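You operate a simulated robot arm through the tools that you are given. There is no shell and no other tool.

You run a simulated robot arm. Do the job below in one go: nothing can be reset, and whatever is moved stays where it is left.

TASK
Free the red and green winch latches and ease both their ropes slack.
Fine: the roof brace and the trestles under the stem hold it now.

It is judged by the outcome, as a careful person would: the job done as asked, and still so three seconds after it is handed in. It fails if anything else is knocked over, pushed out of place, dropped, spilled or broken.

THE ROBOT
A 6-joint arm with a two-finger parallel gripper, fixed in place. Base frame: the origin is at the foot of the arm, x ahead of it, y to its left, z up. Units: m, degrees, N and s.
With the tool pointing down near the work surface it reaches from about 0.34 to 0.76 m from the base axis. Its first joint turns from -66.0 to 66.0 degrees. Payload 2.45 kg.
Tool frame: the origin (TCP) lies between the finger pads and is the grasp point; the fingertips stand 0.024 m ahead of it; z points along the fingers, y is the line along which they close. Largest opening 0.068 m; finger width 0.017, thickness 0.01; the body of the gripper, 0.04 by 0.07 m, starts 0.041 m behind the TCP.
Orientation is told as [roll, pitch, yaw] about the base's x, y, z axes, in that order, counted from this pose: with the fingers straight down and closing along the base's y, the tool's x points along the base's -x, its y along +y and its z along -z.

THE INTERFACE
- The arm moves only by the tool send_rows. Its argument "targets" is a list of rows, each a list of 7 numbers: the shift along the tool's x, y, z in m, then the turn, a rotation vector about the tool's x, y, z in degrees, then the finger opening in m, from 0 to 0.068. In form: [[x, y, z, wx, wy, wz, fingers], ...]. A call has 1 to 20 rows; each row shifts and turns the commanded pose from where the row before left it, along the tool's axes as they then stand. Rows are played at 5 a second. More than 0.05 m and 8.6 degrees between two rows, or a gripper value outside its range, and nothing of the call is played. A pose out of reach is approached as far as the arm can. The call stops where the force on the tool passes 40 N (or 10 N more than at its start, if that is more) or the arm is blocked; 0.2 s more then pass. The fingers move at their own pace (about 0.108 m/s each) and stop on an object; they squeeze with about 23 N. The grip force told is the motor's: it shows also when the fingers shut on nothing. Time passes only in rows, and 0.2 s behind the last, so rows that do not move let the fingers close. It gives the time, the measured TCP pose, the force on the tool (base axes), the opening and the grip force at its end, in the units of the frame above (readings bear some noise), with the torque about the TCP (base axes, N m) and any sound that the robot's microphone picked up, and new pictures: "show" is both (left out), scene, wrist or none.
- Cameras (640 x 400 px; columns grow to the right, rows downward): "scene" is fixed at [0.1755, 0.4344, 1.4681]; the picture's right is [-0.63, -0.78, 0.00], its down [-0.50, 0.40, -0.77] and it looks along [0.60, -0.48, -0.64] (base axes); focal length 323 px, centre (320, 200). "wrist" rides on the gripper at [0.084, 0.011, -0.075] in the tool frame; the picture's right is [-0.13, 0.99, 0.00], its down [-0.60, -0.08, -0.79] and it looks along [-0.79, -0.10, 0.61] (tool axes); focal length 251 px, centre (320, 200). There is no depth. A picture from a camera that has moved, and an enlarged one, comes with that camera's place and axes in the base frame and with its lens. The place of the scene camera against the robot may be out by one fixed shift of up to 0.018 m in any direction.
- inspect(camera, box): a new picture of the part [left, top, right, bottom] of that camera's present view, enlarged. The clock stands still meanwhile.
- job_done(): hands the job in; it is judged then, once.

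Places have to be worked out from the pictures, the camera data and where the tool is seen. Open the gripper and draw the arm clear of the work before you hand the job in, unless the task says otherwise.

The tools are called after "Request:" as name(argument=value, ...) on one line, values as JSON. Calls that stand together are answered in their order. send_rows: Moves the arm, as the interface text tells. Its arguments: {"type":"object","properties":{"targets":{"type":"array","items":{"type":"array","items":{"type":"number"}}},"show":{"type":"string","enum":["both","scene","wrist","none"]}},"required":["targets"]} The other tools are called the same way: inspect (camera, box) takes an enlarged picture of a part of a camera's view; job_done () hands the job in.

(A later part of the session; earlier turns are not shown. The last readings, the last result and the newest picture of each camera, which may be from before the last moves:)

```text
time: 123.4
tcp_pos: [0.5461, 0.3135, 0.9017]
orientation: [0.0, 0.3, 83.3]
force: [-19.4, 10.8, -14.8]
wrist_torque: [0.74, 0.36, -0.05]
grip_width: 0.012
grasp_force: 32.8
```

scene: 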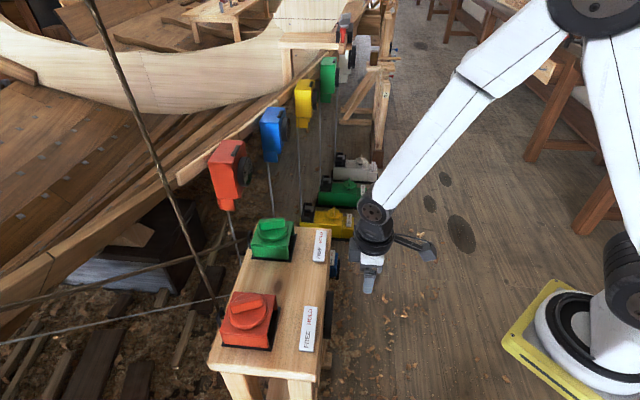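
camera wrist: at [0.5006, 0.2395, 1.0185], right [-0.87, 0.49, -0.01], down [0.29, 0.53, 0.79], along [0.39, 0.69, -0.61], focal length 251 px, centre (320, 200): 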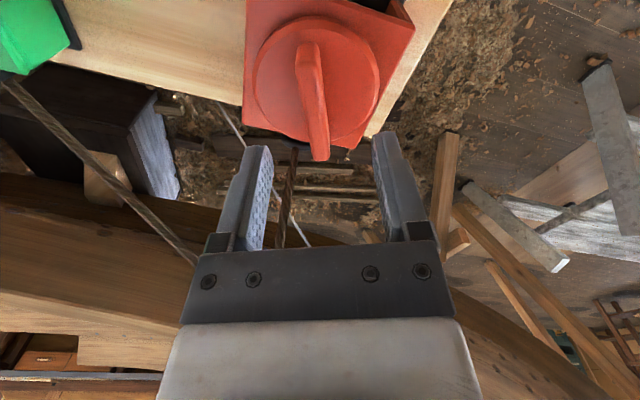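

Request:
send_rows(targets=[[-0.0004, 0.0015, 0.0007, 0, 0, 0, 0.0], [0, 0, 0, 0, 0, -2.0, 0.0], [0, 0, 0, 0, 0, -2.0, 0.0], [0, 0, 0, 0, 0, -2.0, 0.0], [0, 0, 0, 0, 0, -2.0, 0.0], [0, 0, 0, 0, 0, -2.0, 0.0], [0, 0, 0, 0, 0, 0, 0.0]], show="both")

Request:
inspect(camera="wrist", box=[190, 30, 420, 200])

```text
time: 125.0
tcp_pos: [0.5468, 0.3143, 0.9013]
orientation: [-0.3, 0.2, 93.3]
force: [-11.7, -3.5, -7.2]
wrist_torque: [-0.01, 0.58, -0.07]
grip_width: 0.0121
grasp_force: 32.2
camera wrist: at [0.5392, 0.2287, 0.9773], right [-1.0, 0.07, -0.01], down [0.04, 0.61, 0.79], along [0.06, 0.79, -0.61], focal length 251 px, centre (320, 200)
```

scene: 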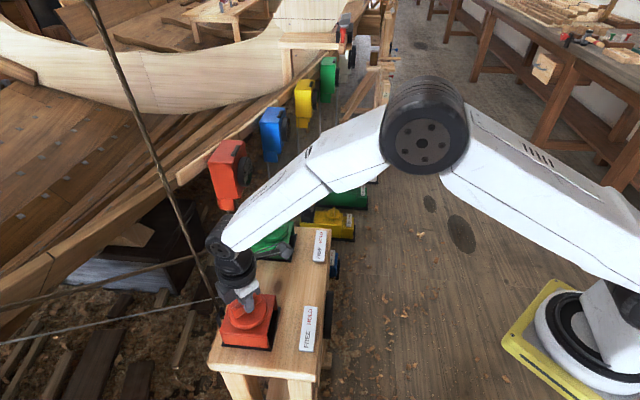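
wrist: 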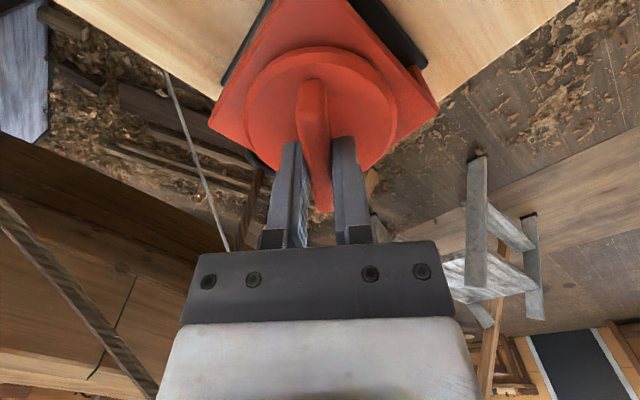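

```text
2.35 times, centred on (305, 115) of wrist
camera zoom: at [0.5392, 0.2287, 0.9773], right [-1.0, 0.07, -0.01], down [0.04, 0.61, 0.79], along [0.06, 0.79, -0.61], focal length 592 px, centre (355, 400)
```

zoom: 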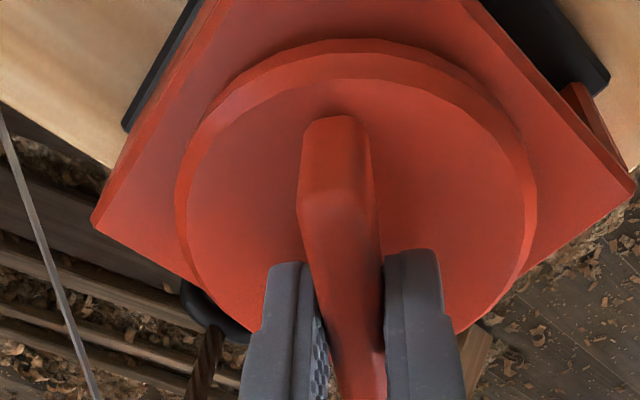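

Red is now eased about 70° from its original position. I'll look at the red rope again.

Request:
inspect(camera="scene", box=[0, 0, 320, 200])

Request:
inspect(camera="scene", box=[130, 150, 260, 320])

```text
2.00 times, centred on (160, 100) of scene
camera zoom: at [0.1753, 0.4344, 1.4681], right [-0.63, -0.78, 0.0], down [-0.5, 0.4, -0.77], along [0.6, -0.48, -0.64], focal length 646 px, centre (640, 400)
```

zoom: 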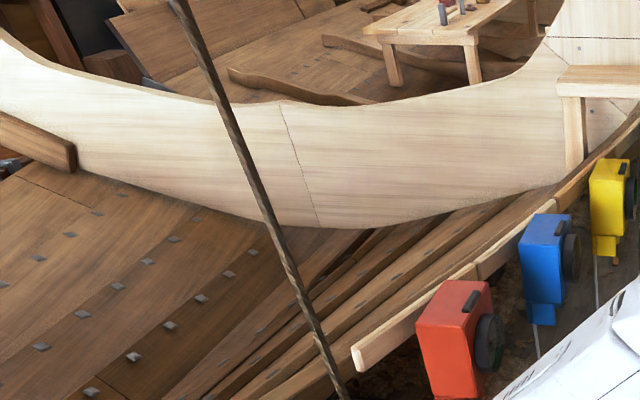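

```text
2.35 times, centred on (195, 235) of scene
camera zoom: at [0.1753, 0.4344, 1.4681], right [-0.63, -0.78, 0.0], down [-0.5, 0.4, -0.77], along [0.6, -0.48, -0.64], focal length 760 px, centre (614, 118)
```

zoom: 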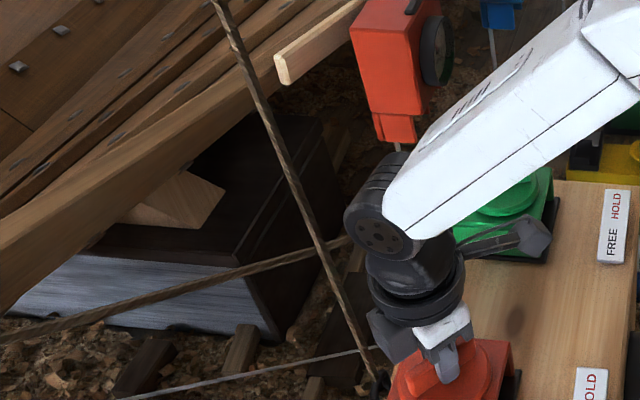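

The red rope still looks straight, but it is nearly vertical. I'll release and check the dial, plus the rope from another angle.

Request:
send_rows(targets=[[0, 0, 0, 0, 0, 0, 0.03], [0, 0, 0, 0, 0, 0, 0.05], [0, 0, -0.025, 0, 0, 0, 0.05], [0, 0, -0.025, 0, 0, 0, 0.05], [0.035, 0.02, 0, 0, 0, 7, 0.05], [0.035, 0.018, 0, 0, 0, 7, 0.05], [0.035, 0.016, 0, 0, 0, 7, 0.05], [0.035, 0.014, 0, 0, 0, 7, 0.05], [0.035, 0.012, 0, 0, 0, 7, 0.05], [0.035, 0.01, 0, 0, 0, 7, 0.05], [0, 0, 0, 0, 0, 6, 0.05]])

Request:
inspect(camera="wrist", box=[200, 20, 360, 120])

```text
time: 127.4
tcp_pos: [0.4098, 0.1329, 0.9501]
orientation: [-0.5, -0.2, 45.1]
force: [-0.2, 0.1, -0.1]
wrist_torque: [-0.03, 0.0, -0.02]
grip_width: 0.0502
grasp_force: 0.0
camera wrist: at [0.3424, 0.0793, 1.0266], right [-0.61, 0.79, -0.01], down [0.48, 0.38, 0.8], along [0.63, 0.48, -0.61], focal length 251 px, centre (320, 200)
```

scene: 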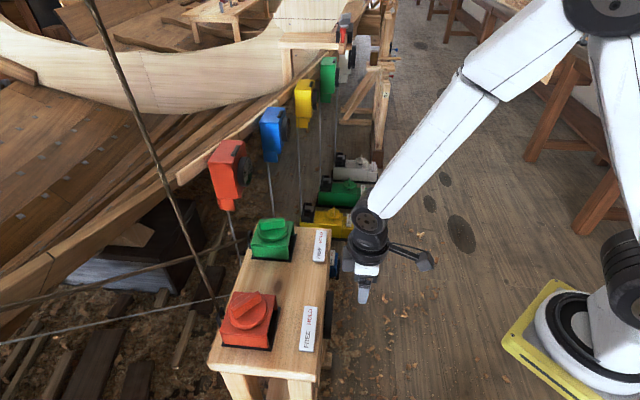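
wrist: 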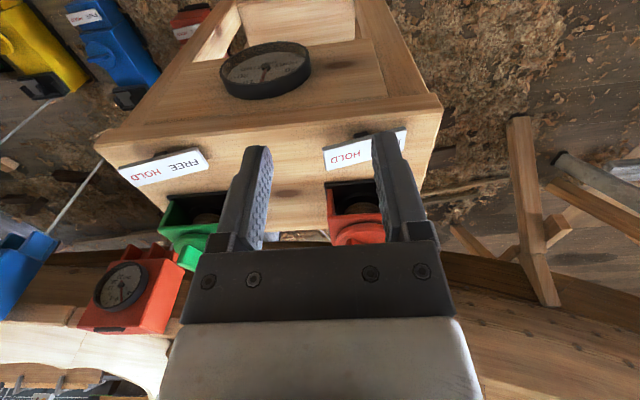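

```text
4.00 times, centred on (280, 70) of wrist
camera zoom: at [0.3424, 0.0793, 1.0266], right [-0.61, 0.79, -0.01], down [0.48, 0.38, 0.8], along [0.63, 0.48, -0.61], focal length 1006 px, centre (480, 720)
```

zoom: 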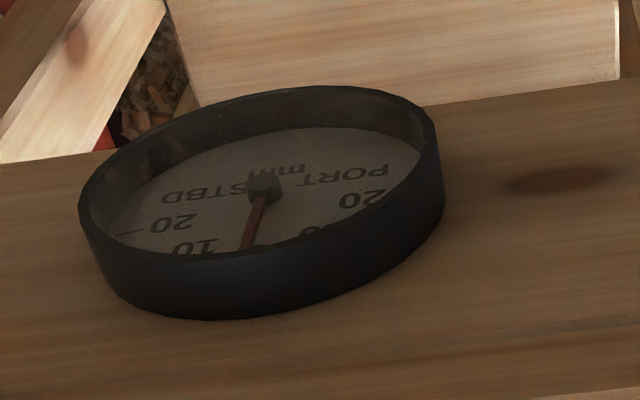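

The needle seems near 0, perhaps 2–3 mm STBD. I'll lower the camera for a clearer reading of the scale.

Request:
send_rows(targets=[[0.02, -0.01, 0.03, 0, 0, 0, 0.05], [0.02, -0.01, 0.03, 0, 0, 0, 0.05]], show="wrist")

Request:
inspect(camera="wrist", box=[220, 50, 380, 150])

```text
time: 128.0
tcp_pos: [0.3968, 0.0887, 0.8955]
orientation: [-0.3, -0.2, 45.3]
force: [0.4, -0.4, -0.5]
wrist_torque: [0.0, 0.0, 0.01]
grip_width: 0.05
grasp_force: 0.0
camera wrist: at [0.3285, 0.0365, 0.9692], right [-0.61, 0.79, -0.01], down [0.48, 0.38, 0.8], along [0.63, 0.48, -0.61], focal length 251 px, centre (320, 200)
```

wrist: 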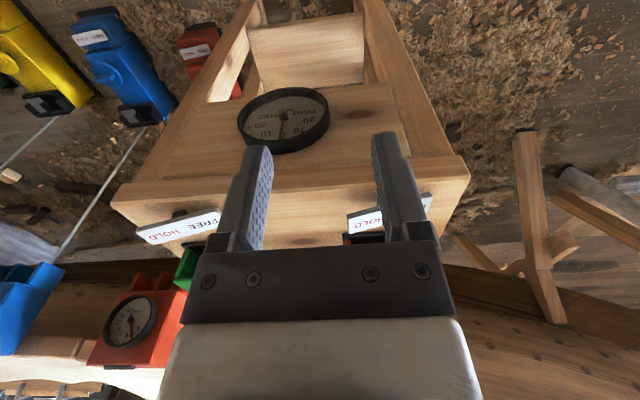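

```text
4.00 times, centred on (300, 100) of wrist
camera zoom: at [0.3285, 0.0365, 0.9692], right [-0.61, 0.79, -0.01], down [0.48, 0.38, 0.8], along [0.63, 0.48, -0.61], focal length 1006 px, centre (400, 600)
```

zoom: 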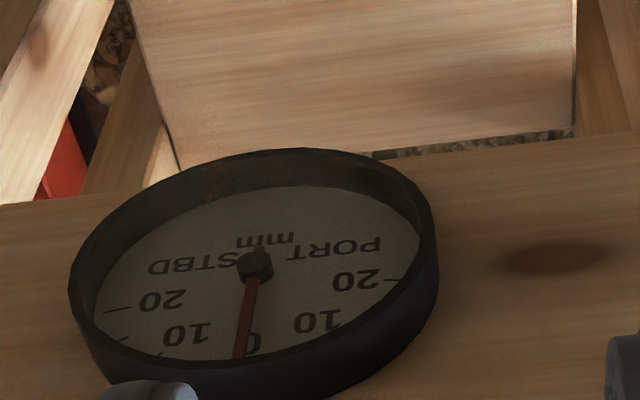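

The scale is clear now: the needle sits about 1 mm STBD. Easing red a further 25° barely moved it, so the red rope carries essentially no load, and the small remainder points to slight tension left in green. I'll ease green further to match.

Request:
send_rows(targets=[[0, 0, -0.03, 0, 0, 0, 0.05], [0, 0, -0.022, 0, 0, 0, 0.05], [0, 0, 0, 0, 0, -6, 0.05], [0, 0, 0, 0, 0, -6, 0.05], [0, 0, 0, 0, 0, -6, 0.05], [-0.0242, -0.0313, 0, 0, 0, 0, 0.05], [-0.0242, -0.0313, 0, 0, 0, 0, 0.05], [-0.0242, -0.0313, 0, 0, 0, 0, 0.05], [-0.0242, -0.0313, 0, 0, 0, 0, 0.05], [-0.0242, -0.0313, 0, 0, 0, 0, 0.05], [-0.0242, -0.0313, 0, 0, 0, 0, 0.05], [-0.0242, -0.0313, 0, 0, 0, 0, 0.05], [-0.0242, -0.0313, 0, 0, 0, 0, 0.05]], show="wrist")

Request:
inspect(camera="wrist", box=[240, 20, 400, 180])

```text
time: 130.8
tcp_pos: [0.7058, 0.1488, 0.9483]
orientation: [-0.3, 0.2, 63.2]
force: [0.0, -0.5, 0.0]
wrist_torque: [0.02, -0.03, 0.0]
grip_width: 0.0501
grasp_force: 0.1
camera wrist: at [0.6569, 0.0776, 1.0234], right [-0.83, 0.56, -0.01], down [0.34, 0.51, 0.79], along [0.45, 0.65, -0.61], focal length 251 px, centre (320, 200)
```

wrist: 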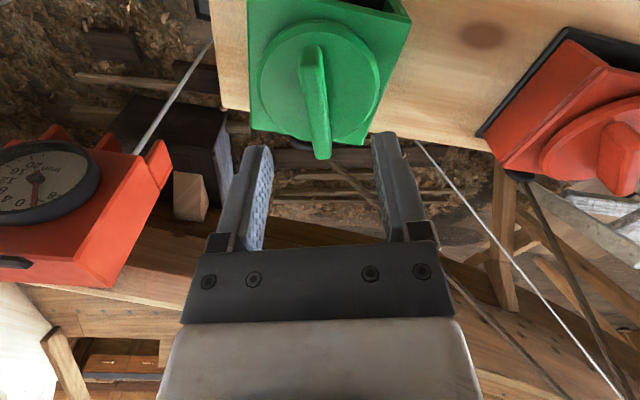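

```text
2.50 times, centred on (320, 100) of wrist
camera zoom: at [0.6569, 0.0776, 1.0234], right [-0.83, 0.56, -0.01], down [0.34, 0.51, 0.79], along [0.45, 0.65, -0.61], focal length 629 px, centre (320, 450)
```

zoom: 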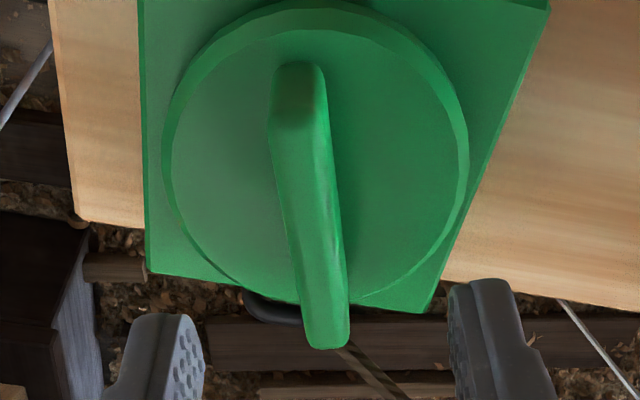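

Request:
inspect(camera="wrist", box=[420, 130, 640, 400])

Request:
send_rows(targets=[[0, -0.0015, 0.023, 0, 0, 0, 0.05], [0, 0, 0.0225, 0, 0, 0, 0.05], [0, 0, 0, 0, 0, 0, 0.02], [0, 0, 0, 0, 0, 0, 0.0], [0, 0, 0, 0, 0, 0, 0.0], [0, 0, 0, 0, 0, -2, 0.0], [0, 0, 0, 0, 0, -2, 0.0], [0, 0, 0, 0, 0, -2, 0.0], [0, 0, 0, 0, 0, 0, 0.0]], show="none")

```text
1.48 times, centred on (530, 265) of wrist
camera zoom: at [0.6569, 0.0776, 1.0234], right [-0.83, 0.56, -0.01], down [0.34, 0.51, 0.79], along [0.45, 0.65, -0.61], focal length 372 px, centre (9, 104)
```

zoom: 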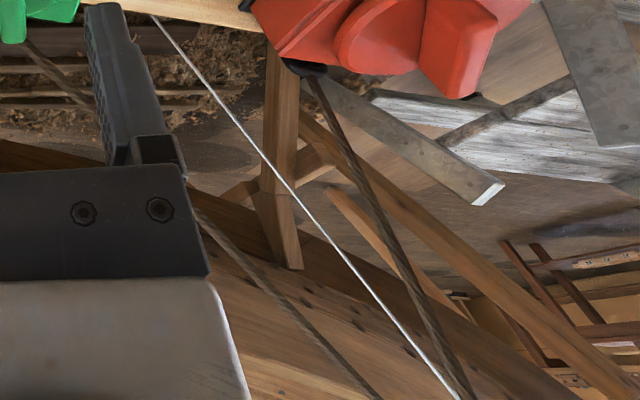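

```text
time: 132.8
tcp_pos: [0.7087, 0.1499, 0.8991]
orientation: [-0.5, -0.2, 69.3]
force: [23.6, 7.0, -19.9]
wrist_torque: [0.11, 0.45, -0.08]
grip_width: 0.0122
grasp_force: 32.3
```

The side load is rather high (about 30 N), so I'll relax it before continuing to ease green.

Request:
send_rows(targets=[[-0.001, -0.0015, 0.0009, 0, 0, 0, 0.0], [0, 0, 0, 0, 0, 0, 0.0]], show="none")

```text
time: 133.4
tcp_pos: [0.7093, 0.15, 0.8999]
orientation: [-0.2, 0.0, 69.2]
force: [-4.8, 1.0, 2.7]
wrist_torque: [0.91, 0.32, -0.03]
grip_width: 0.012
grasp_force: 32.5
```

Request:
send_rows(targets=[[0, 0, 0, 0, 0, -2.0, 0.0], [0, 0, 0, 0, 0, -2.0, 0.0], [0, 0, 0, 0, 0, -2.0, 0.0], [0, 0, 0, 0, 0, -2.0, 0.0], [0, 0, 0, 0, 0, -2.0, 0.0], [0, 0, 0, 0, 0, 0, 0.0]], show="none")

```text
time: 134.8
tcp_pos: [0.7082, 0.1506, 0.8984]
orientation: [-0.5, 0.0, 79.4]
force: [1.1, 5.2, -2.1]
wrist_torque: [-0.23, 0.67, -0.03]
grip_width: 0.0118
grasp_force: 32.7
```

Request:
send_rows(targets=[[-0.0002, 0, 0.0001, 0, 0, 0, 0.0], [0, 0, 0, 0, 0, -2.0, 0.0], [0, 0, 0, 0, 0, -2.0, 0.0], [0, 0, 0, 0, 0, -2.0, 0.0], [0, 0, 0, 0, 0, -2.0, 0.0], [0, 0, 0, 0, 0, -2.0, 0.0], [0, 0, 0, 0, 0, 0, 0.0]], show="both")

```text
time: 136.4
tcp_pos: [0.7092, 0.1493, 0.8991]
orientation: [-0.4, 0.1, 89.4]
force: [-12.7, 8.0, 12.0]
wrist_torque: [0.51, 0.77, -0.11]
grip_width: 0.0119
grasp_force: 32.0
camera wrist: at [0.6959, 0.0657, 0.9743], right [-0.99, 0.14, -0.01], down [0.08, 0.61, 0.79], along [0.12, 0.78, -0.61], focal length 251 px, centre (320, 200)
```

scene: 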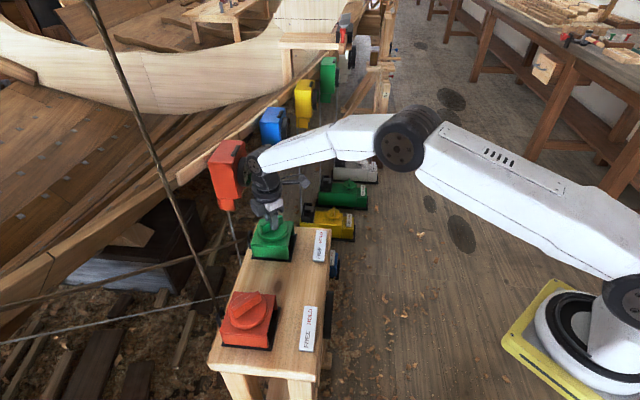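
wrist: 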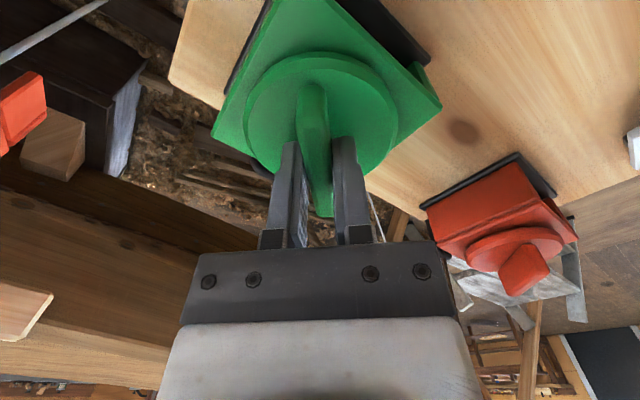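

Green is now eased 70° as well, and its rope hangs slack. I'll release, step back and read the dial again.

Request:
send_rows(targets=[[0, 0, 0, 0, 0, 0, 0.03], [0, 0, 0, 0, 0, 0, 0.05], [0, 0, -0.025, 0, 0, 0, 0.05], [0, 0, -0.025, 0, 0, 0, 0.05], [0.0079, 0.0389, 0, 0, 0, 0, 0.05], [0.0079, 0.0389, 0, 0, 0, 0, 0.05], [0.0079, 0.0389, 0, 0, 0, 0, 0.05], [0.0079, 0.0389, 0, 0, 0, 0, 0.05], [0.0079, 0.0389, 0, 0, 0, 0, 0.05], [0.0079, 0.0389, 0, 0, 0, 7.4, 0.05], [0, 0.0389, 0, 0, 0, 7.4, 0.05], [0, 0.0389, 0, 0, 0, 7.4, 0.05], [0, 0, 0, 0, 0, 7.4, 0.05], [0, 0, 0, 0, 0, 7.4, 0.05], [0, 0, 0, 0, 0, 7.2, 0.05]], show="scene")

```text
time: 139.6
tcp_pos: [0.3981, 0.1222, 0.9477]
orientation: [-0.4, 0.1, 44.8]
force: [0.4, 0.2, -0.5]
wrist_torque: [0.0, 0.06, -0.02]
grip_width: 0.0502
grasp_force: 0.1
```

scene: 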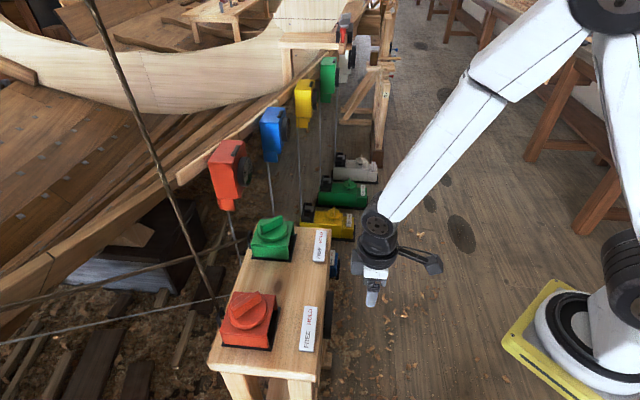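

Request:
send_rows(targets=[[0.0118, -0.0119, 0.026, 0, 0, 0, 0.05], [0.0118, -0.0119, 0.026, 0, 0, 0, 0.05]], show="wrist")

Request:
inspect(camera="wrist", box=[220, 50, 380, 150])

Request:
inspect(camera="wrist", box=[80, 270, 190, 370])

```text
time: 140.2
tcp_pos: [0.3987, 0.0872, 0.8962]
orientation: [-0.3, -0.1, 45.2]
force: [0.4, 1.0, 0.5]
wrist_torque: [0.04, -0.01, 0.0]
grip_width: 0.0499
grasp_force: 0.0
camera wrist: at [0.3305, 0.0338, 0.9708], right [-0.61, 0.79, -0.01], down [0.48, 0.37, 0.79], along [0.63, 0.48, -0.61], focal length 251 px, centre (320, 200)
```

wrist: 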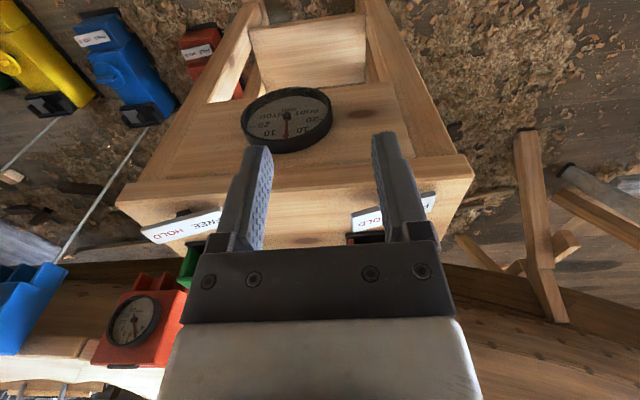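

```text
4.00 times, centred on (300, 100) of wrist
camera zoom: at [0.3305, 0.0338, 0.9708], right [-0.61, 0.79, -0.01], down [0.48, 0.37, 0.79], along [0.63, 0.48, -0.61], focal length 1006 px, centre (400, 600)
```

zoom: 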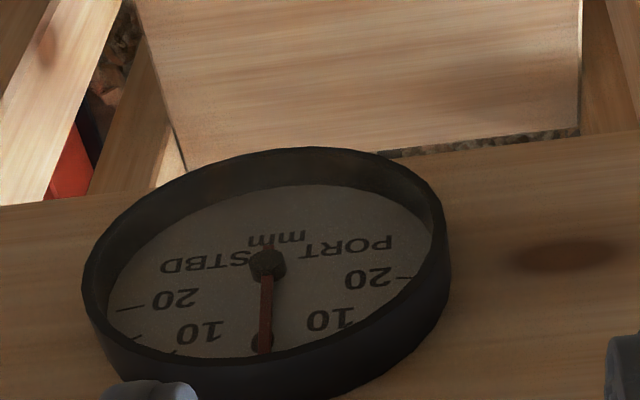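

```text
4.00 times, centred on (135, 320) of wrist
camera zoom: at [0.3305, 0.0338, 0.9708], right [-0.61, 0.79, -0.01], down [0.48, 0.37, 0.79], along [0.63, 0.48, -0.61], focal length 1006 px, centre (1060, -280)
```

zoom: 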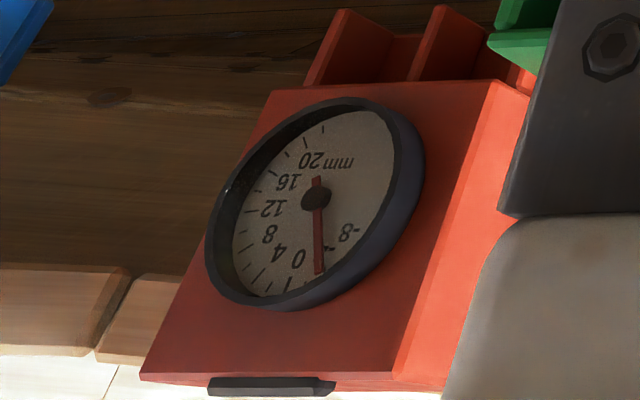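

The dial reads exactly 0 with both ropes eased equally, and both rockers remain at FREE. To be sure about the red rope, I'll return to the original viewing pose and compare its shape with the first wrist picture.

Request:
send_rows(targets=[[0, 0, -0.0395, 0, 0, 0, 0.068], [0, 0, -0.0395, 0, 0, 0, 0.068], [0, 0, -0.0395, 0, 0, 0, 0.068], [0, 0, -0.0395, 0, 0, 0, 0.068], [0, 0, -0.0395, 0, 0, 0, 0.068], [0, 0, -0.0395, 0, 0, 0, 0.068], [0, 0, -0.0395, 0, 0, 0, 0.068], [0, 0, -0.0395, 0, 0, 0, 0.068], [0, 0, 0, 0, 0, 7.53, 0.068], [0, 0, 0, 0, 0, 7.53, 0.068], [0, 0, 0, 0, 0, 7.53, 0.068], [0, 0, 0, 0, 0, 7.53, 0.068], [0, 0, 0, 0, 0, 7.53, 0.068], [0, 0, 0, 0, 0, 7.53, 0.068], [0.0016, 0.0348, 0, 0, 0, 0, 0.068], [0.0016, 0.0348, 0, 0, 0, 0, 0.068], [0.0016, 0.0348, 0, 0, 0, 0, 0.068]])

Request:
inspect(camera="wrist", box=[420, 80, 640, 400])

Request:
inspect(camera="wrist", box=[240, 0, 460, 180])

```text
time: 143.8
tcp_pos: [0.3922, 0.1937, 1.2111]
orientation: [-0.2, -0.3, -0.1]
force: [-1.3, -0.4, -0.7]
wrist_torque: [0.04, -0.01, 0.0]
grip_width: 0.068
grasp_force: 0.1
camera wrist: at [0.3071, 0.2041, 1.2858], right [0.13, 0.99, 0.0], down [0.6, -0.08, 0.8], along [0.79, -0.11, -0.6], focal length 251 px, centre (320, 200)
```

scene: 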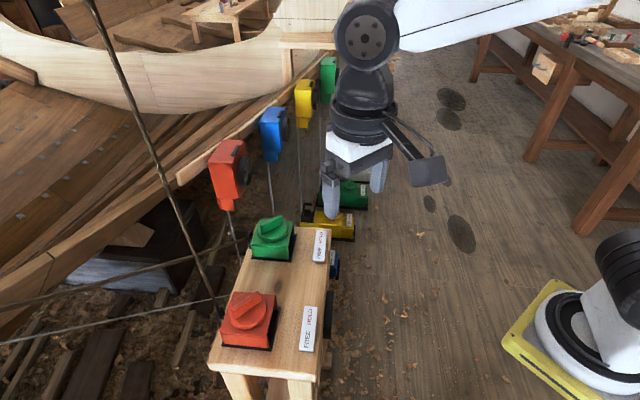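
wrist: 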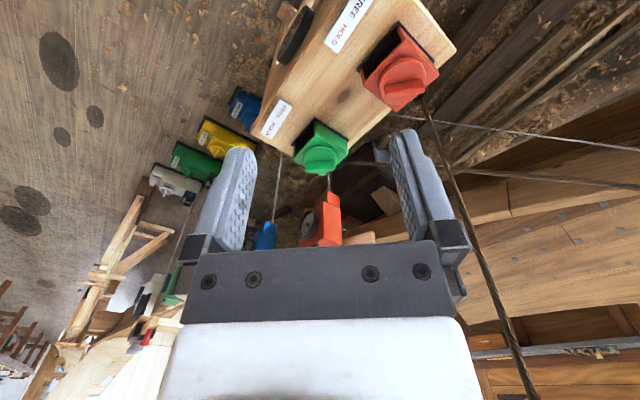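

```text
1.25 times, centred on (530, 240) of wrist
camera zoom: at [0.3071, 0.2041, 1.2858], right [0.13, 0.99, 0.0], down [0.6, -0.08, 0.8], along [0.79, -0.11, -0.6], focal length 314 px, centre (58, 150)
```

zoom: 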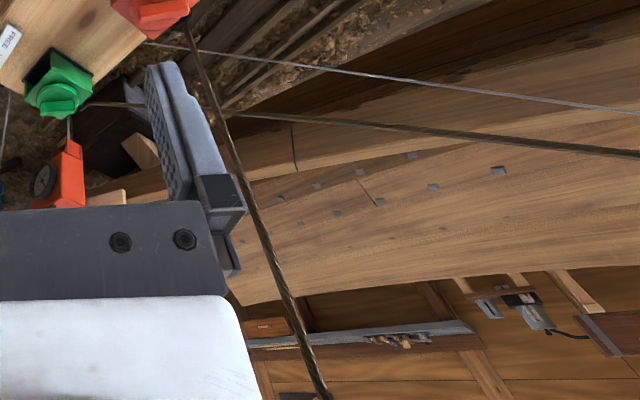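

```text
2.22 times, centred on (350, 90) of wrist
camera zoom: at [0.3071, 0.2041, 1.2858], right [0.13, 0.99, 0.0], down [0.6, -0.08, 0.8], along [0.79, -0.11, -0.6], focal length 559 px, centre (253, 444)
```

zoom: 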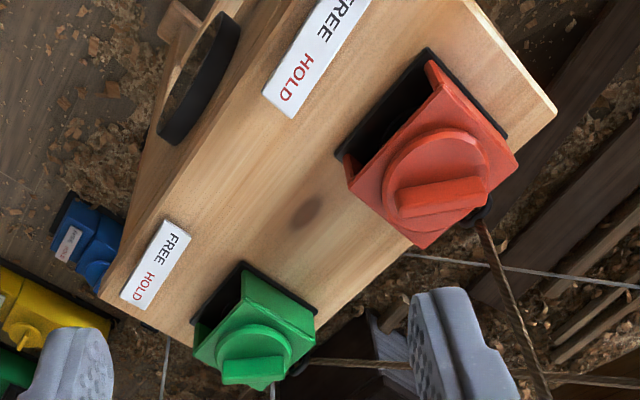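

The green rope clearly hangs lower than at the start. For red, I'll measure its straightness with high zoom at several points along its length in the fixed scene view.

Request:
inspect(camera="scene", box=[70, 0, 130, 40])

Request:
inspect(camera="scene", box=[120, 130, 180, 170])

Request:
inspect(camera="scene", box=[180, 260, 240, 300])

```text
10.00 times, centred on (100, 20) of scene
camera zoom: at [0.1755, 0.4344, 1.4681], right [-0.63, -0.78, 0.0], down [-0.5, 0.4, -0.77], along [0.6, -0.48, -0.64], focal length 3230 px, centre (2520, 2000)
```

zoom: 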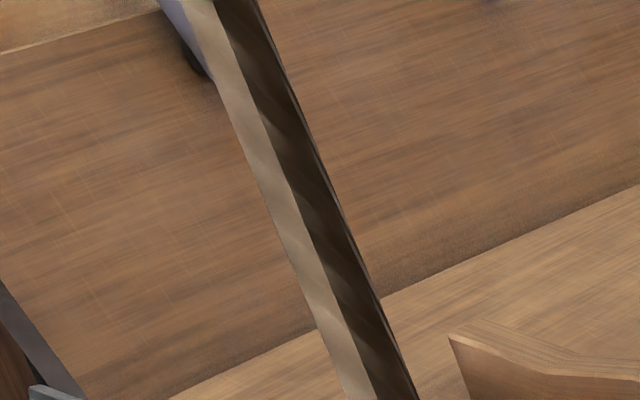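

```text
10.00 times, centred on (150, 150) of scene
camera zoom: at [0.1755, 0.4344, 1.4681], right [-0.63, -0.78, 0.0], down [-0.5, 0.4, -0.77], along [0.6, -0.48, -0.64], focal length 3230 px, centre (2020, 700)
```

zoom: 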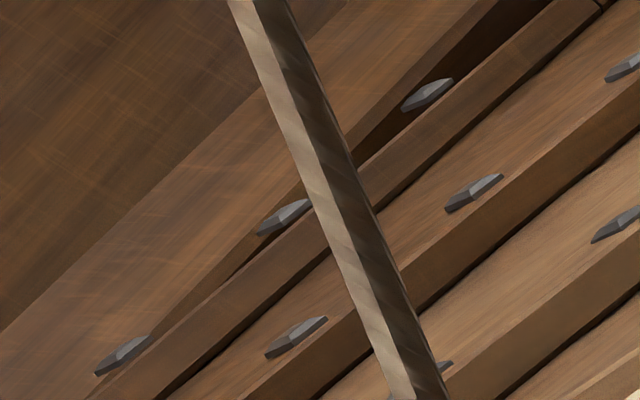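

```text
10.00 times, centred on (210, 280) of scene
camera zoom: at [0.1755, 0.4344, 1.4681], right [-0.63, -0.78, 0.0], down [-0.5, 0.4, -0.77], along [0.6, -0.48, -0.64], focal length 3230 px, centre (1420, -600)
```

zoom: 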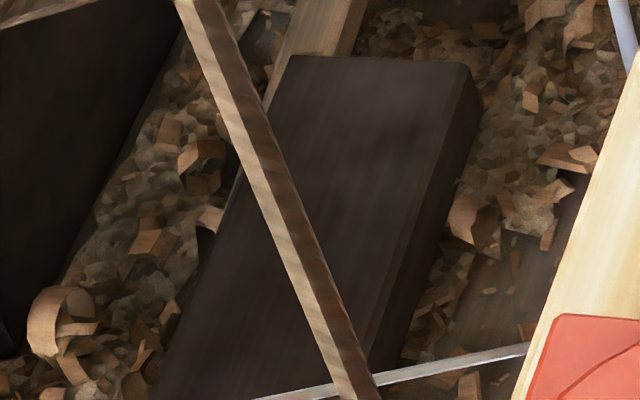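

In the scene view the red rope is straight to a fraction of a pixel, but that camera looks almost along its plane. I'll measure it from the wrist view, which sees it from another side.

Request:
inspect(camera="wrist", box=[410, 100, 470, 140])

Request:
inspect(camera="wrist", box=[440, 180, 500, 220])

Request:
inspect(camera="wrist", box=[460, 270, 520, 310])

Request:
inspect(camera="wrist", box=[500, 350, 560, 390])

```text
10.00 times, centred on (440, 120) of wrist
camera zoom: at [0.3071, 0.2041, 1.2858], right [0.13, 0.99, 0.0], down [0.6, -0.08, 0.8], along [0.79, -0.11, -0.6], focal length 2514 px, centre (-880, 1000)
```

zoom: 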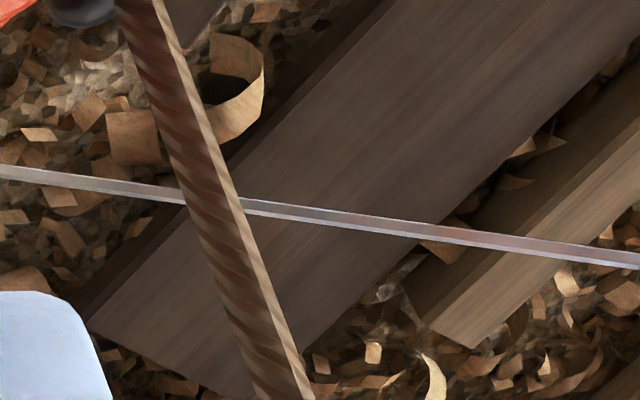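

```text
10.00 times, centred on (470, 200) of wrist
camera zoom: at [0.3071, 0.2041, 1.2858], right [0.13, 0.99, 0.0], down [0.6, -0.08, 0.8], along [0.79, -0.11, -0.6], focal length 2514 px, centre (-1180, 200)
```

zoom: 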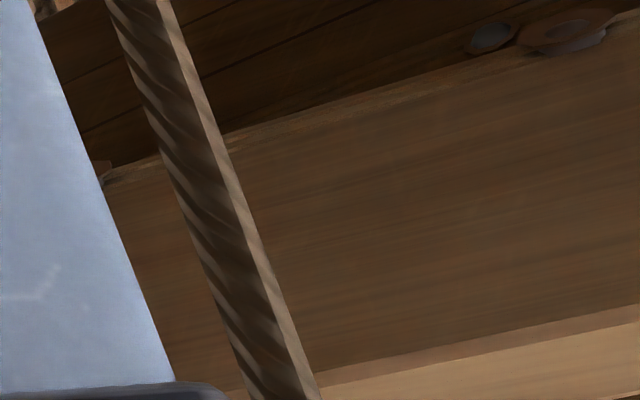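

```text
10.00 times, centred on (490, 290) of wrist
camera zoom: at [0.3071, 0.2041, 1.2858], right [0.13, 0.99, 0.0], down [0.6, -0.08, 0.8], along [0.79, -0.11, -0.6], focal length 2514 px, centre (-1380, -700)
```

zoom: 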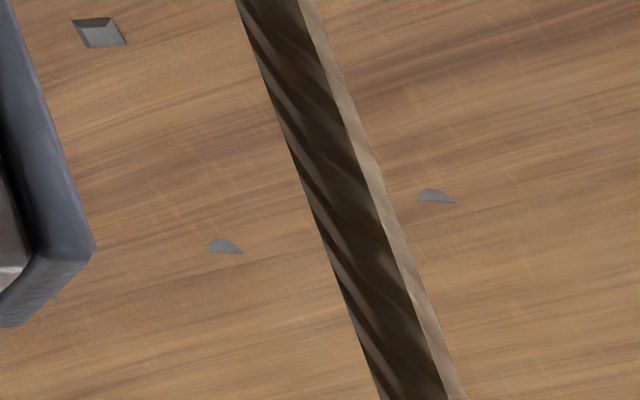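

```text
10.00 times, centred on (530, 370) of wrist
camera zoom: at [0.3071, 0.2041, 1.2858], right [0.13, 0.99, 0.0], down [0.6, -0.08, 0.8], along [0.79, -0.11, -0.6], focal length 2514 px, centre (-1780, -1500)
```

zoom: 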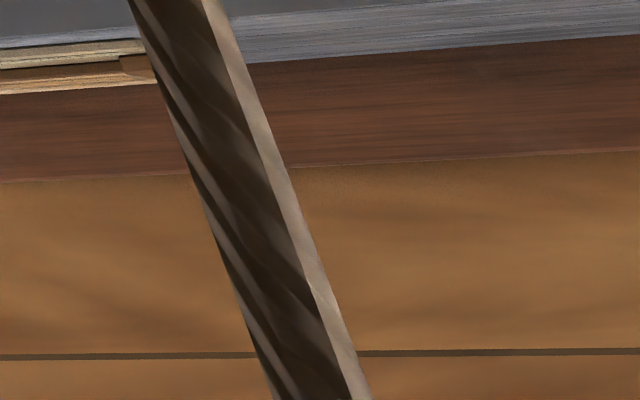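

The red rope measures perfectly straight, so I can't claim it is visibly slack yet, even though the dial suggests little load. I'll ease red some more and watch for sag, regripping at its current angle (about 93°).

Request:
send_rows(targets=[[0, 0, 0, 0, 0, -8.45, 0.05], [0, 0, 0, 0, 0, -8.45, 0.05], [0, 0, 0, 0, 0, -8.45, 0.05], [0, 0, 0, 0, 0, -8.45, 0.05], [0, 0, 0, 0, 0, -8.45, 0.05], [0, 0, 0, 0, 0, -8.45, 0.05], [0, 0, 0, 0, 0, -8.45, 0.05], [0, 0, 0, 0, 0, -8.45, 0.05], [0, 0, 0, 0, 0, -8.45, 0.05], [0, 0, 0, 0, 0, -8.45, 0.05], [0, 0, 0, 0, 0, -8.45, 0.05], [-0.014, -0.02, 0.0333, 0, 0, 0, 0.05], [-0.014, -0.02, 0.0333, 0, 0, 0, 0.05], [-0.014, -0.02, 0.0333, 0, 0, 0, 0.05], [-0.014, -0.02, 0.0333, 0, 0, 0, 0.05], [-0.014, -0.02, 0.0333, 0, 0, 0, 0.05], [-0.014, -0.02, 0.0333, 0, 0, 0, 0.05], [-0.014, -0.02, 0.0333, 0, 0, 0, 0.05], [-0.014, -0.02, 0.0333, 0, 0, 0, 0.05]])

Request:
inspect(camera="wrist", box=[240, 20, 400, 180])

```text
time: 147.8
tcp_pos: [0.5488, 0.3106, 0.9455]
orientation: [-0.4, 0.1, 92.8]
force: [-0.9, 0.6, -0.2]
wrist_torque: [-0.01, -0.03, -0.02]
grip_width: 0.0497
grasp_force: 0.1
camera wrist: at [0.5405, 0.2264, 1.0211], right [-1.0, 0.08, -0.01], down [0.04, 0.61, 0.79], along [0.07, 0.79, -0.61], focal length 251 px, centre (320, 200)
```

scene: 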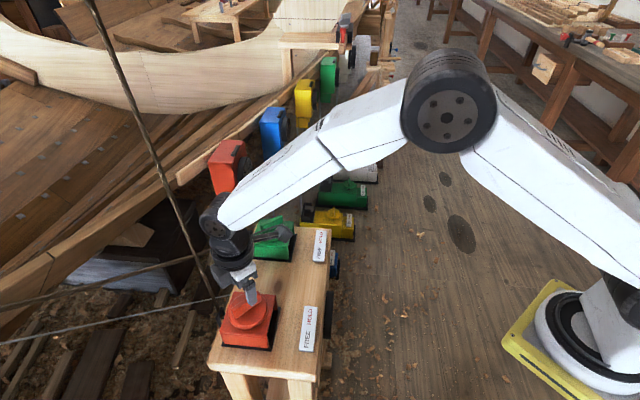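
wrist: 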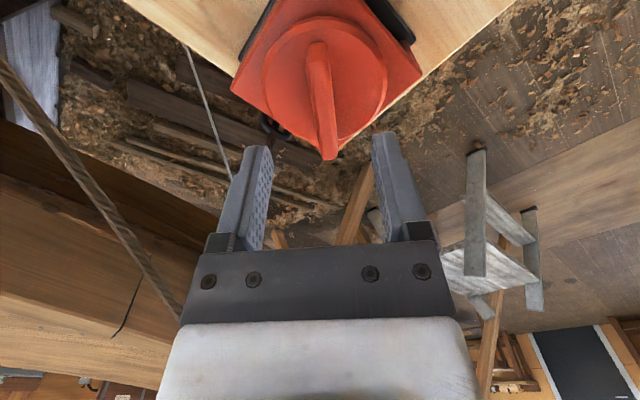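

```text
2.50 times, centred on (320, 100) of wrist
camera zoom: at [0.5405, 0.2264, 1.0211], right [-1.0, 0.08, -0.01], down [0.04, 0.61, 0.79], along [0.07, 0.79, -0.61], focal length 629 px, centre (320, 450)
```

zoom: 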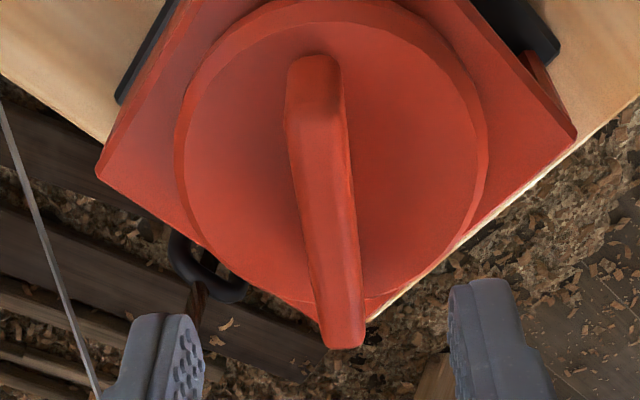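

Request:
send_rows(targets=[[0, 0.002, 0.022, 0, 0, 0, 0.05], [0, 0, 0.0215, 0, 0, 0, 0.05], [0, 0, 0, 0, 0, 0, 0.02], [0, 0, 0, 0, 0, 0, 0.0], [0, 0, 0, 0, 0, 0, 0.0], [0, 0, 0, 0, 0, -2, 0.0], [0, 0, 0, 0, 0, -2, 0.0], [0, 0, 0, 0, 0, 0, 0.0]], show="none")

```text
time: 149.6
tcp_pos: [0.5455, 0.3118, 0.8999]
orientation: [-0.2, 0.2, 96.9]
force: [-4.6, -0.4, 2.7]
wrist_torque: [0.94, 0.71, -0.12]
grip_width: 0.0119
grasp_force: 32.6
```

The grip is good and the load is low. I'll continue easing red counter-clockwise.

Request:
send_rows(targets=[[0, 0.0002, 0, 0, 0, 0, 0.0], [0, 0, 0, 0, 0, -2.0, 0.0], [0, 0, 0, 0, 0, -2.0, 0.0], [0, 0, 0, 0, 0, -2.0, 0.0], [0, 0, 0, 0, 0, -2.0, 0.0], [0, 0, 0, 0, 0, -2.0, 0.0], [0, 0, 0, 0, 0, 0, 0.0]], show="none")

```text
time: 151.2
tcp_pos: [0.5456, 0.3128, 0.8994]
orientation: [-0.1, 0.3, 106.9]
force: [-2.4, -0.4, -18.4]
wrist_torque: [0.73, 0.37, -0.04]
grip_width: 0.0119
grasp_force: 32.4
```

Request:
send_rows(targets=[[0, 0.0002, 0.0008, 0, 0, 0, 0.0], [0, 0, 0, 0, 0, -2.0, 0.0], [0, 0, 0, 0, 0, -2.0, 0.0], [0, 0, 0, 0, 0, -2.0, 0.0], [0, 0, 0, 0, 0, -2.0, 0.0], [0, 0, 0, 0, 0, -2.0, 0.0], [0, 0, 0, 0, 0, 0, 0.0]], show="scene")

Request:
inspect(camera="scene", box=[120, 130, 180, 170])

```text
time: 152.8
tcp_pos: [0.5474, 0.3124, 0.8996]
orientation: [-0.1, 0.3, 116.8]
force: [3.2, 6.4, -30.5]
wrist_torque: [-0.19, 0.1, -0.05]
grip_width: 0.012
grasp_force: 32.3
```

scene: 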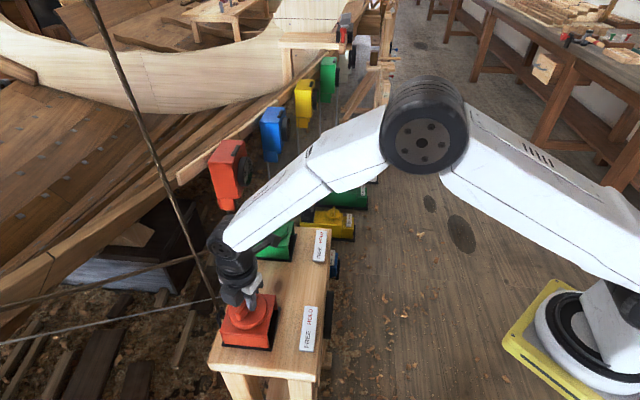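

```text
10.00 times, centred on (150, 150) of scene
camera zoom: at [0.1761, 0.4349, 1.4678], right [-0.63, -0.78, 0.0], down [-0.5, 0.4, -0.77], along [0.6, -0.48, -0.64], focal length 3230 px, centre (2020, 700)
```

zoom: 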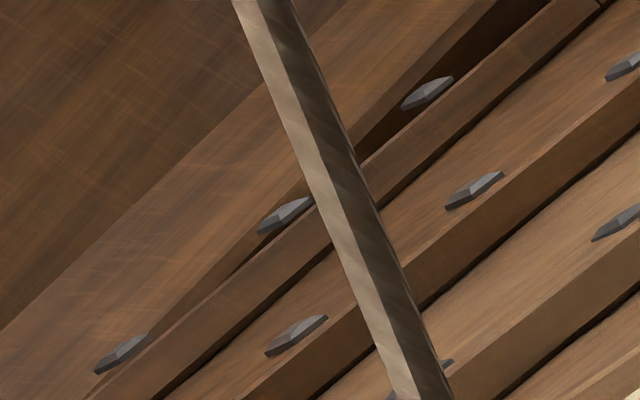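

Between the last two views the rope shifted slightly while the background nails did not, so the payout is showing up as slack in the near-vertical rope. I'll relax, release and check whether the dial stays at 0. If it does, neither rope carries load.

Request:
send_rows(targets=[[0, 0, 0.0013, 0, 0, 0, 0.0], [0, 0, 0, 0, 0, 0, 0.03], [0, 0, 0, 0, 0, 0, 0.05], [0, 0, -0.025, 0, 0, 0, 0.05], [0, 0, -0.025, 0, 0, 0, 0.05], [0.02, 0.035, 0, 0, 0, 8, 0.05], [0.02, 0.035, 0, 0, 0, 8, 0.05], [0.02, 0.03, 0, 0, 0, 8, 0.05], [0.02, 0.025, 0, 0, 0, 8, 0.05], [0.02, 0.015, 0, 0, 0, 8, 0.05], [0.02, 0.01, 0, 0, 0, 8, 0.05], [0.02, 0.01, 0, 0, 0, 8, 0.05], [0.02, 0, 0, 0, 0, 8, 0.05], [0.02, 0, 0, 0, 0, 7.8, 0.05]], show="scene")

```text
time: 155.8
tcp_pos: [0.3793, 0.1187, 0.9496]
orientation: [-0.3, -0.1, 44.9]
force: [-0.2, 0.2, -1.0]
wrist_torque: [-0.01, 0.03, 0.01]
grip_width: 0.0502
grasp_force: 0.1
```

scene: 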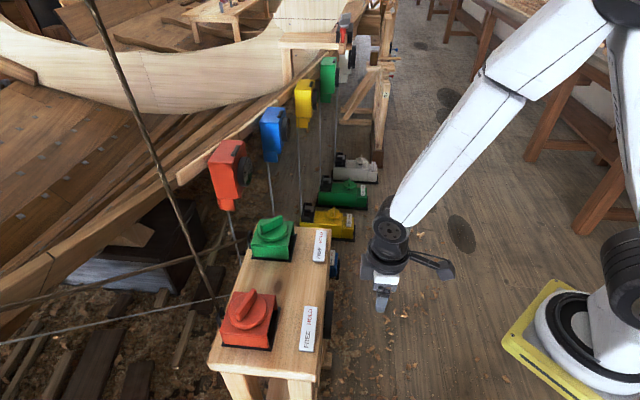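

Request:
send_rows(targets=[[0.0044, -0.0168, 0.027, 0, 0, 0, 0.05], [0.0044, -0.0168, 0.027, 0, 0, 0, 0.05]], show="wrist")

Request:
inspect(camera="wrist", box=[220, 50, 380, 150])

Request:
inspect(camera="scene", box=[120, 130, 180, 170])

Request:
inspect(camera="scene", box=[70, 0, 130, 40])

```text
time: 156.4
tcp_pos: [0.4007, 0.0864, 0.8956]
orientation: [-0.5, -0.1, 45.0]
force: [-0.2, 0.0, -0.2]
wrist_torque: [0.02, 0.01, 0.01]
grip_width: 0.05
grasp_force: 0.0
camera wrist: at [0.3308, 0.0346, 0.9709], right [-0.61, 0.79, -0.01], down [0.48, 0.37, 0.79], along [0.63, 0.48, -0.61], focal length 251 px, centre (320, 200)
```

wrist: 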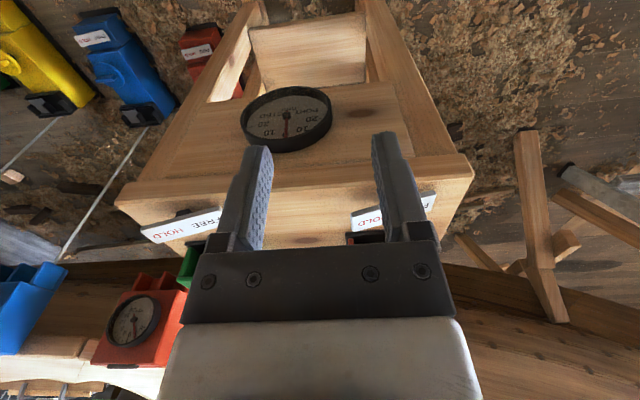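

```text
4.00 times, centred on (300, 100) of wrist
camera zoom: at [0.3308, 0.0346, 0.9709], right [-0.61, 0.79, -0.01], down [0.48, 0.37, 0.79], along [0.63, 0.48, -0.61], focal length 1006 px, centre (400, 600)
```

zoom: 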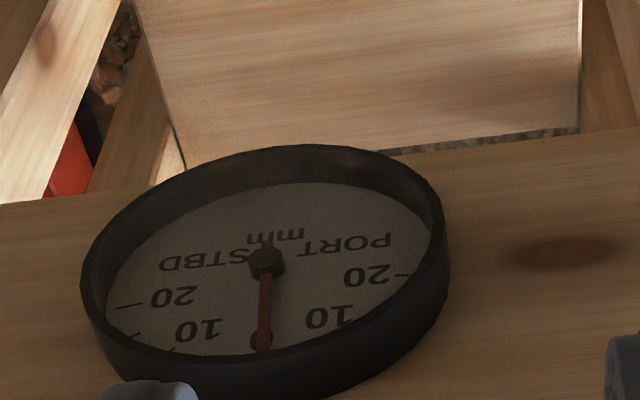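

```text
10.00 times, centred on (150, 150) of scene
camera zoom: at [0.1754, 0.4344, 1.4681], right [-0.63, -0.78, 0.0], down [-0.5, 0.4, -0.77], along [0.6, -0.48, -0.64], focal length 3230 px, centre (2020, 700)
```

zoom: 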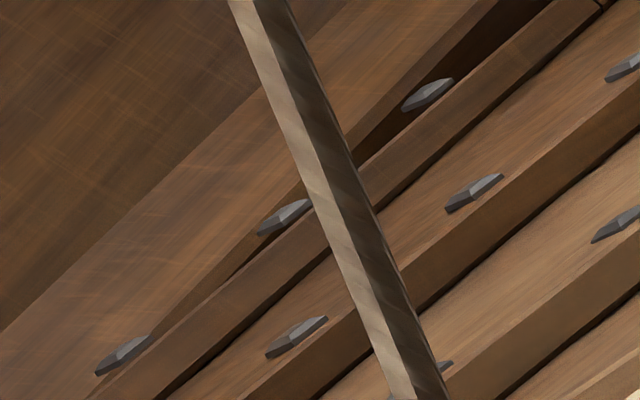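

```text
10.00 times, centred on (100, 20) of scene
camera zoom: at [0.1754, 0.4344, 1.4681], right [-0.63, -0.78, 0.0], down [-0.5, 0.4, -0.77], along [0.6, -0.48, -0.64], focal length 3230 px, centre (2520, 2000)
```

zoom: 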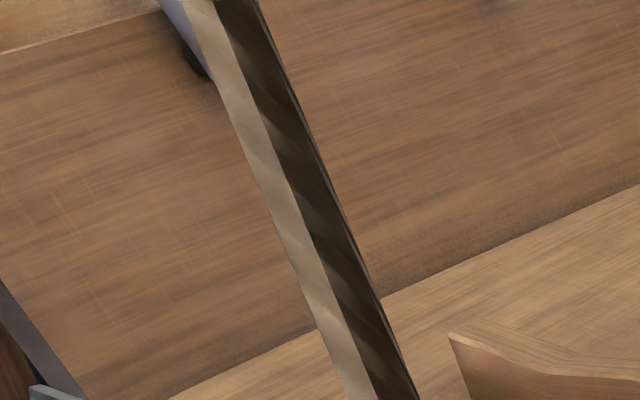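

The dial stays exactly at 0 after the extra red easing, so neither rope is pulling on the stem now. For an equal margin I'll give green another 25–30°, regripping at its current angle (about 89°).

Request:
send_rows(targets=[[0, 0, -0.03, 0, 0, 0, 0.05], [0, 0, -0.022, 0, 0, 0, 0.05], [0, 0, 0, 0, 0, -7.4, 0.05], [0, 0, 0, 0, 0, -7.4, 0.05], [0, 0, 0, 0, 0, -7.4, 0.05], [0, 0, 0, 0, 0, -7.4, 0.05], [0, 0, 0, 0, 0, -7.4, 0.05], [0, 0, 0, 0, 0, -7.4, 0.05], [-0.0083, -0.0383, 0, 0, 0, 0, 0.05], [-0.0083, -0.0383, 0, 0, 0, 0, 0.05], [-0.0083, -0.0383, 0, 0, 0, 0, 0.05], [-0.0083, -0.0383, 0, 0, 0, 0, 0.05], [-0.0083, -0.0383, 0, 0, 0, 0, 0.05], [-0.0083, -0.0383, 0, 0, 0, 0, 0.05], [-0.0083, -0.0383, 0, 0, 0, 0, 0.05], [-0.0083, -0.0383, 0, 0, 0, 0, 0.05]], show="wrist")

Request:
inspect(camera="wrist", box=[240, 20, 400, 180])

```text
time: 159.8
tcp_pos: [0.7067, 0.1485, 0.9496]
orientation: [-0.2, 0.2, 89.4]
force: [0.5, -0.5, -0.2]
wrist_torque: [-0.01, 0.0, 0.01]
grip_width: 0.0499
grasp_force: 0.1
camera wrist: at [0.6939, 0.0644, 1.0244], right [-0.99, 0.14, 0.0], down [0.08, 0.61, 0.79], along [0.11, 0.78, -0.61], focal length 251 px, centre (320, 200)
```

wrist: 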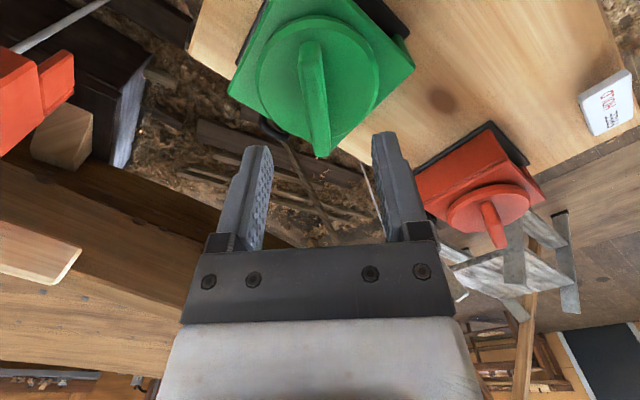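

```text
2.50 times, centred on (320, 100) of wrist
camera zoom: at [0.6939, 0.0644, 1.0244], right [-0.99, 0.14, 0.0], down [0.08, 0.61, 0.79], along [0.11, 0.78, -0.61], focal length 629 px, centre (320, 450)
```

zoom: 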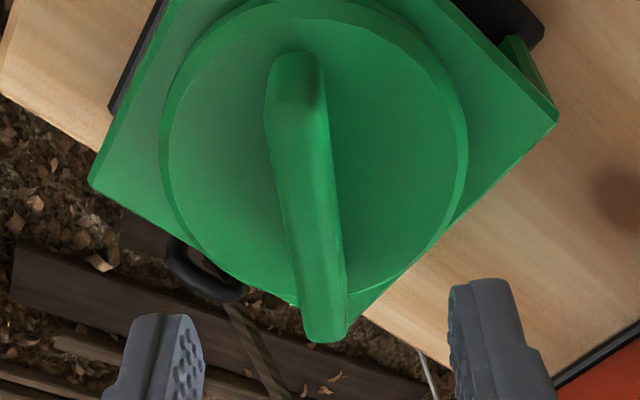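

Request:
send_rows(targets=[[0, -0.002, 0.024, 0, 0, 0, 0.05], [0, 0, 0.0245, 0, 0, 0, 0.05], [0, 0, 0, 0, 0, 0, 0.02], [0, 0, 0, 0, 0, 0, 0.0], [0, 0, 0, 0, 0, 0, 0.0], [0, 0, 0, 0, 0, -2, 0.0], [0, 0, 0, 0, 0, -2, 0.0], [0, 0, 0, 0, 0, 0, 0.0]], show="none")

```text
time: 161.6
tcp_pos: [0.7092, 0.149, 0.8988]
orientation: [-0.7, 0.1, 93.5]
force: [32.1, -11.0, -16.5]
wrist_torque: [0.65, 0.32, -0.1]
grip_width: 0.0121
grasp_force: 32.5
```

Side load is 37 N, so I'll relax it before turning further.

Request:
send_rows(targets=[[0.0007, -0.0023, 0.0008, 0, 0, 0, 0.0], [0, 0, 0, 0, 0, 0, 0.0]], show="none")

```text
time: 162.2
tcp_pos: [0.7101, 0.1492, 0.9]
orientation: [-0.3, 0.2, 93.5]
force: [18.6, -16.9, -1.1]
wrist_torque: [-0.31, 0.34, 0.09]
grip_width: 0.0119
grasp_force: 33.1
```

Request:
send_rows(targets=[[0.001, -0.0013, 0, 0, 0, 0, 0.0], [0, 0, 0, 0, 0, 0, 0.0]], show="none")

```text
time: 162.8
tcp_pos: [0.7091, 0.1484, 0.8988]
orientation: [-0.3, 0.3, 93.3]
force: [16.3, -13.4, -1.5]
wrist_torque: [-0.74, 0.43, -0.05]
grip_width: 0.0117
grasp_force: 32.6
```

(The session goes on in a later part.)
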